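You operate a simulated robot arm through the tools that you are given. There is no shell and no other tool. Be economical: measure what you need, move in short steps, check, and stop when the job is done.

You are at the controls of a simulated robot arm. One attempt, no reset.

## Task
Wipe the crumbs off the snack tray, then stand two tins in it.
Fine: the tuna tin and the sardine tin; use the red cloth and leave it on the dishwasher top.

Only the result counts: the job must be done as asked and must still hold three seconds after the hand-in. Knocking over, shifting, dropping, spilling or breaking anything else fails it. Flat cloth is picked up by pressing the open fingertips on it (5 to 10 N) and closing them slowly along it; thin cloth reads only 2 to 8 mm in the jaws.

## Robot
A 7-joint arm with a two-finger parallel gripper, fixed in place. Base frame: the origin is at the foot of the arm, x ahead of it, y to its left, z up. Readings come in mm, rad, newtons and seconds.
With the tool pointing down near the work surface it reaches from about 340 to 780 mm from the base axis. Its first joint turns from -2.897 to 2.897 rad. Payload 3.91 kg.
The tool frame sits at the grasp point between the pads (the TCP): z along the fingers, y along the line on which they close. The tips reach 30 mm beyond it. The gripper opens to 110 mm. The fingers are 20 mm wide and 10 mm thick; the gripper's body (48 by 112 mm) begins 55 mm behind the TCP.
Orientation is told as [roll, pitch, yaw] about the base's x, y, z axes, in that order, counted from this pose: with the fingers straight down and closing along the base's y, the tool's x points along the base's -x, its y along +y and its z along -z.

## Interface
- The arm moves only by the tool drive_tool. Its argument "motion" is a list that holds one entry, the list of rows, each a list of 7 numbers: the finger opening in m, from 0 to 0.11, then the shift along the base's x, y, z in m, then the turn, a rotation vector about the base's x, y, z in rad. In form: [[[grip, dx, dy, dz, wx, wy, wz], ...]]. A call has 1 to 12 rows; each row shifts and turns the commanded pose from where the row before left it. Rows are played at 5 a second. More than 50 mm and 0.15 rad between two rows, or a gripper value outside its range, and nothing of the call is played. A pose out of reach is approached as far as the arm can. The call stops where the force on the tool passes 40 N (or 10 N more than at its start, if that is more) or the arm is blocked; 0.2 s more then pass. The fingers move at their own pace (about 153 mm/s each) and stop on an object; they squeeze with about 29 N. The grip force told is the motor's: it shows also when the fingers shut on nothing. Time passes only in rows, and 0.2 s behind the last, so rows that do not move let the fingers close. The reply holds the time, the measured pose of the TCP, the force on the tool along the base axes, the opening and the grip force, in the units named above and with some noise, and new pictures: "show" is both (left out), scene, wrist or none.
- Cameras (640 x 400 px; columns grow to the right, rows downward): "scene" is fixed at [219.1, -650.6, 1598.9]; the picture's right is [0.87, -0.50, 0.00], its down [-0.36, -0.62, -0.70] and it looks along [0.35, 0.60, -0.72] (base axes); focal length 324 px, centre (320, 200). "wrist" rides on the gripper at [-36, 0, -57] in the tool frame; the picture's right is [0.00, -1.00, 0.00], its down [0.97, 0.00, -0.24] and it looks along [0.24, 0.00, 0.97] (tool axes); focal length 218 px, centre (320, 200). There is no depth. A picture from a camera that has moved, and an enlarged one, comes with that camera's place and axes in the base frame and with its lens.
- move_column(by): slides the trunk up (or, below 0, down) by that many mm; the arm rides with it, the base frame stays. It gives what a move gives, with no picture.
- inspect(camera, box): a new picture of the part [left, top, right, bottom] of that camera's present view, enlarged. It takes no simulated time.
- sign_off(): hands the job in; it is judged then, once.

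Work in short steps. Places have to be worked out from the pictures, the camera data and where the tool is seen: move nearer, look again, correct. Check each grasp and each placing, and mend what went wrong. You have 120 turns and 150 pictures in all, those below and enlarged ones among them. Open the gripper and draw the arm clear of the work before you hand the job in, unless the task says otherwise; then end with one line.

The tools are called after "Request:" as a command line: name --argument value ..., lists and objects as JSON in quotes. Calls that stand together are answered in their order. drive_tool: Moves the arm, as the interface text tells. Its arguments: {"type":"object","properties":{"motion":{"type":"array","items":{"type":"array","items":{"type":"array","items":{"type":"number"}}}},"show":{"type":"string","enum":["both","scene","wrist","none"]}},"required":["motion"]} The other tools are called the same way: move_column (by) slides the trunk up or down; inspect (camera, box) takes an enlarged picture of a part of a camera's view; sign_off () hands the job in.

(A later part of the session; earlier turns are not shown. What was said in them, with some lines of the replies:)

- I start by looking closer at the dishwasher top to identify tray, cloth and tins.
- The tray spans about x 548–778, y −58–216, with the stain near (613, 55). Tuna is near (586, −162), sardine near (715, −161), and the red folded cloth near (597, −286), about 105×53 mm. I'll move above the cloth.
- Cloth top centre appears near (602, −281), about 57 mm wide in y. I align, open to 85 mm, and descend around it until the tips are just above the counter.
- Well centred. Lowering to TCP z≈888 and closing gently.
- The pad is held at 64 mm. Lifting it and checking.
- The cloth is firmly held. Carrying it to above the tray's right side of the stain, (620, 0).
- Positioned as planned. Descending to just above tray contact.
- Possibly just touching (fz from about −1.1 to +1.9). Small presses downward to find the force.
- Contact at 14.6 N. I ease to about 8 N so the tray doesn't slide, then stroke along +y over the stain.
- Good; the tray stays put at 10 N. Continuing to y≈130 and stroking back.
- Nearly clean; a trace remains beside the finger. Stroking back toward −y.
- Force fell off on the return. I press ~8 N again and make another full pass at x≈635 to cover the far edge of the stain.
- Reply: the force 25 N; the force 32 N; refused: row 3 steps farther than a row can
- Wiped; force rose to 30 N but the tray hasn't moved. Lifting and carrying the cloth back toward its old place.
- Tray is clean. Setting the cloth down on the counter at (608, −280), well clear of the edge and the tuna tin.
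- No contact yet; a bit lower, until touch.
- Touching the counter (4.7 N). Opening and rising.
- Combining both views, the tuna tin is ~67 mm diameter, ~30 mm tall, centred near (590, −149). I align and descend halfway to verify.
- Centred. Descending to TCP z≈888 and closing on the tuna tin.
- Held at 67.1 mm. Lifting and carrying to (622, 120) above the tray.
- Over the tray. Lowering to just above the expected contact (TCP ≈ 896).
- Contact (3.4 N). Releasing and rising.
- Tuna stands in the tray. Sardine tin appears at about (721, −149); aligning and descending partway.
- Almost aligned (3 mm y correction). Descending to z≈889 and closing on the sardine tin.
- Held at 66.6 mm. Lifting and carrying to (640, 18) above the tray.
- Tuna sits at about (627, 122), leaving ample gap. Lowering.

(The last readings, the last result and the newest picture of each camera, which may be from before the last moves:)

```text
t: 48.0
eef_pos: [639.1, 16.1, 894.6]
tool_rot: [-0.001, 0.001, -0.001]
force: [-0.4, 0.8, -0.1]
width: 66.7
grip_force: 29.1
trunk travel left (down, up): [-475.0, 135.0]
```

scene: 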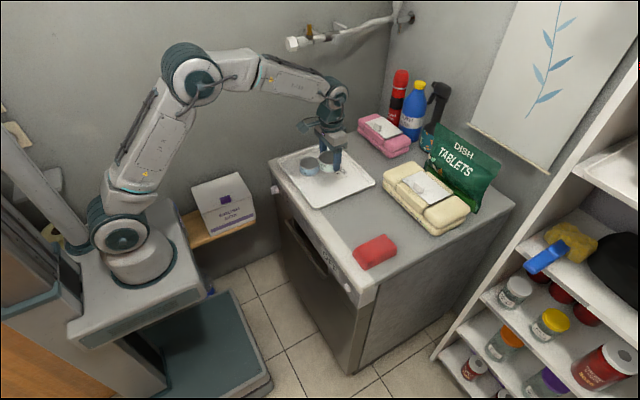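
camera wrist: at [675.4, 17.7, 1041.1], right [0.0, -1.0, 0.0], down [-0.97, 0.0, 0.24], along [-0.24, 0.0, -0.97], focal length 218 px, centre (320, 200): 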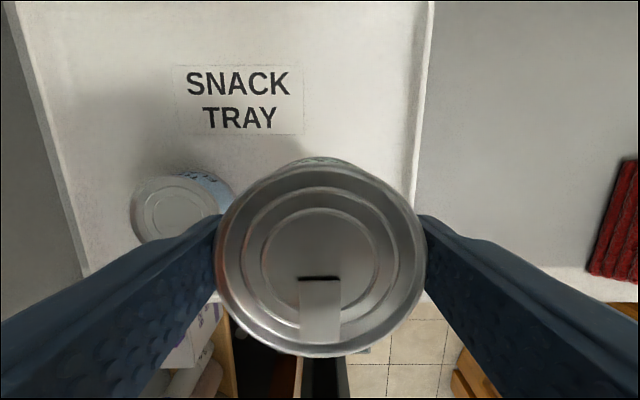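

Contact is just starting (fz −1.8 → −0.1). One more slight press, then release and rise.

Request:
drive_tool --motion '[[[0.055, 0, 0, -0.0007, 0, 0, 0], [0.055, 0, 0, 0, 0, 0, 0]]]' --show "none"

Request:
drive_tool --motion '[[[0.075, 0, 0, 0, 0, 0, 0], [0.085, 0, 0, 0, 0, 0, 0], [0.085, 0, 0, 0, 0, 0, 0], [0.085, 0, 0, 0.02, 0, 0, 0], [0.085, 0, 0, 0.03, 0, 0, 0], [0.085, 0, 0, 0.04, 0, 0, 0], [0.085, 0, 0, 0.045, 0, 0, 0], [0.085, -0.02, 0, 0.045, 0, 0, 0], [0.085, -0.045, 0, 0.02, 0, 0, 0], [0.085, -0.045, 0, 0.02, 0, 0, 0], [0.085, 0, 0, 0, 0, 0, 0]]]'

Request:
inspect --camera "scene" --box '[260, 120, 420, 220]'

```text
t: 48.6
eef_pos: [639.0, 16.5, 895.0]
tool_rot: [0.0, -0.004, 0.0]
force: [1.8, 0.5, 4.8]
width: 66.7
grip_force: 28.8
trunk travel left (down, up): [-475.0, 135.0]
```

```text
t: 51.0
eef_pos: [528.3, 18.0, 1114.2]
tool_rot: [0.001, 0.0, 0.0]
force: [-0.8, -0.7, -0.5]
width: 84.9
grip_force: 0.0
trunk travel left (down, up): [-475.0, 135.0]
camera wrist: at [564.3, 18.1, 1170.8], right [0.0, -1.0, 0.0], down [-0.97, 0.0, 0.24], along [-0.24, 0.0, -0.97], focal length 218 px, centre (320, 200)
```

scene: 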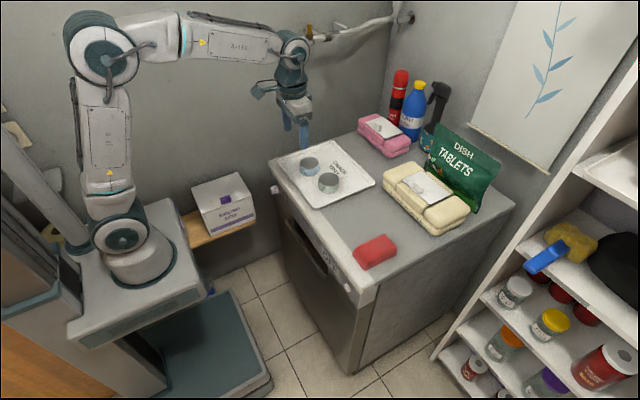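
wrist: 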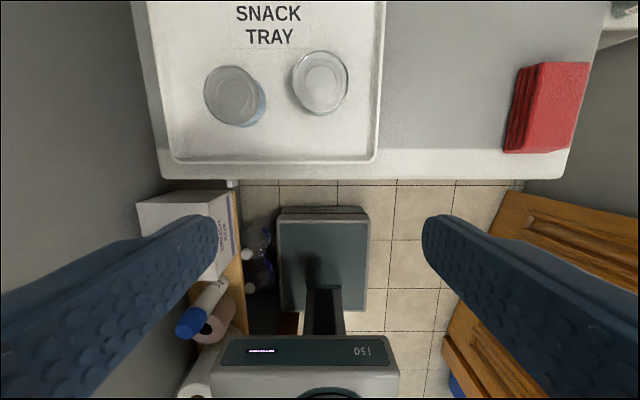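

```text
4.00 times, centred on (340, 170) of scene
camera zoom: at [219.1, -650.6, 1598.9], right [0.87, -0.5, 0.0], down [-0.36, -0.62, -0.7], along [0.35, 0.6, -0.72], focal length 1298 px, centre (240, 320)
```

zoom: 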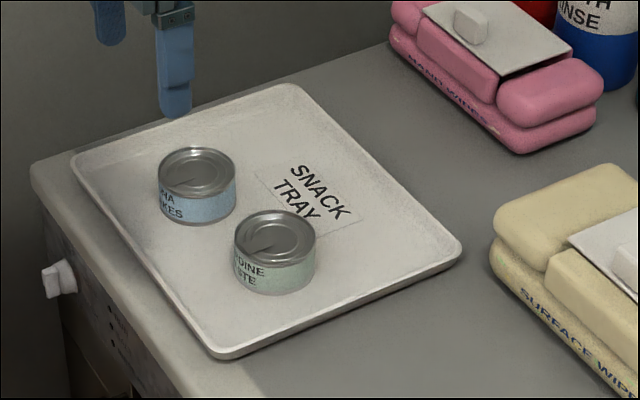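

Both tins stand upright in the clean tray. The cloth lies on the dishwasher top, nothing else has moved, and the arm is clear, so I'm handing in.

Request:
sign_off

```text
The job is handed in.
```

I wiped the snack tray clean, stood the tuna and sardine tins upright in it, and left the red cloth on the dishwasher top; I saw nothing else knocked over or moved before handing in.
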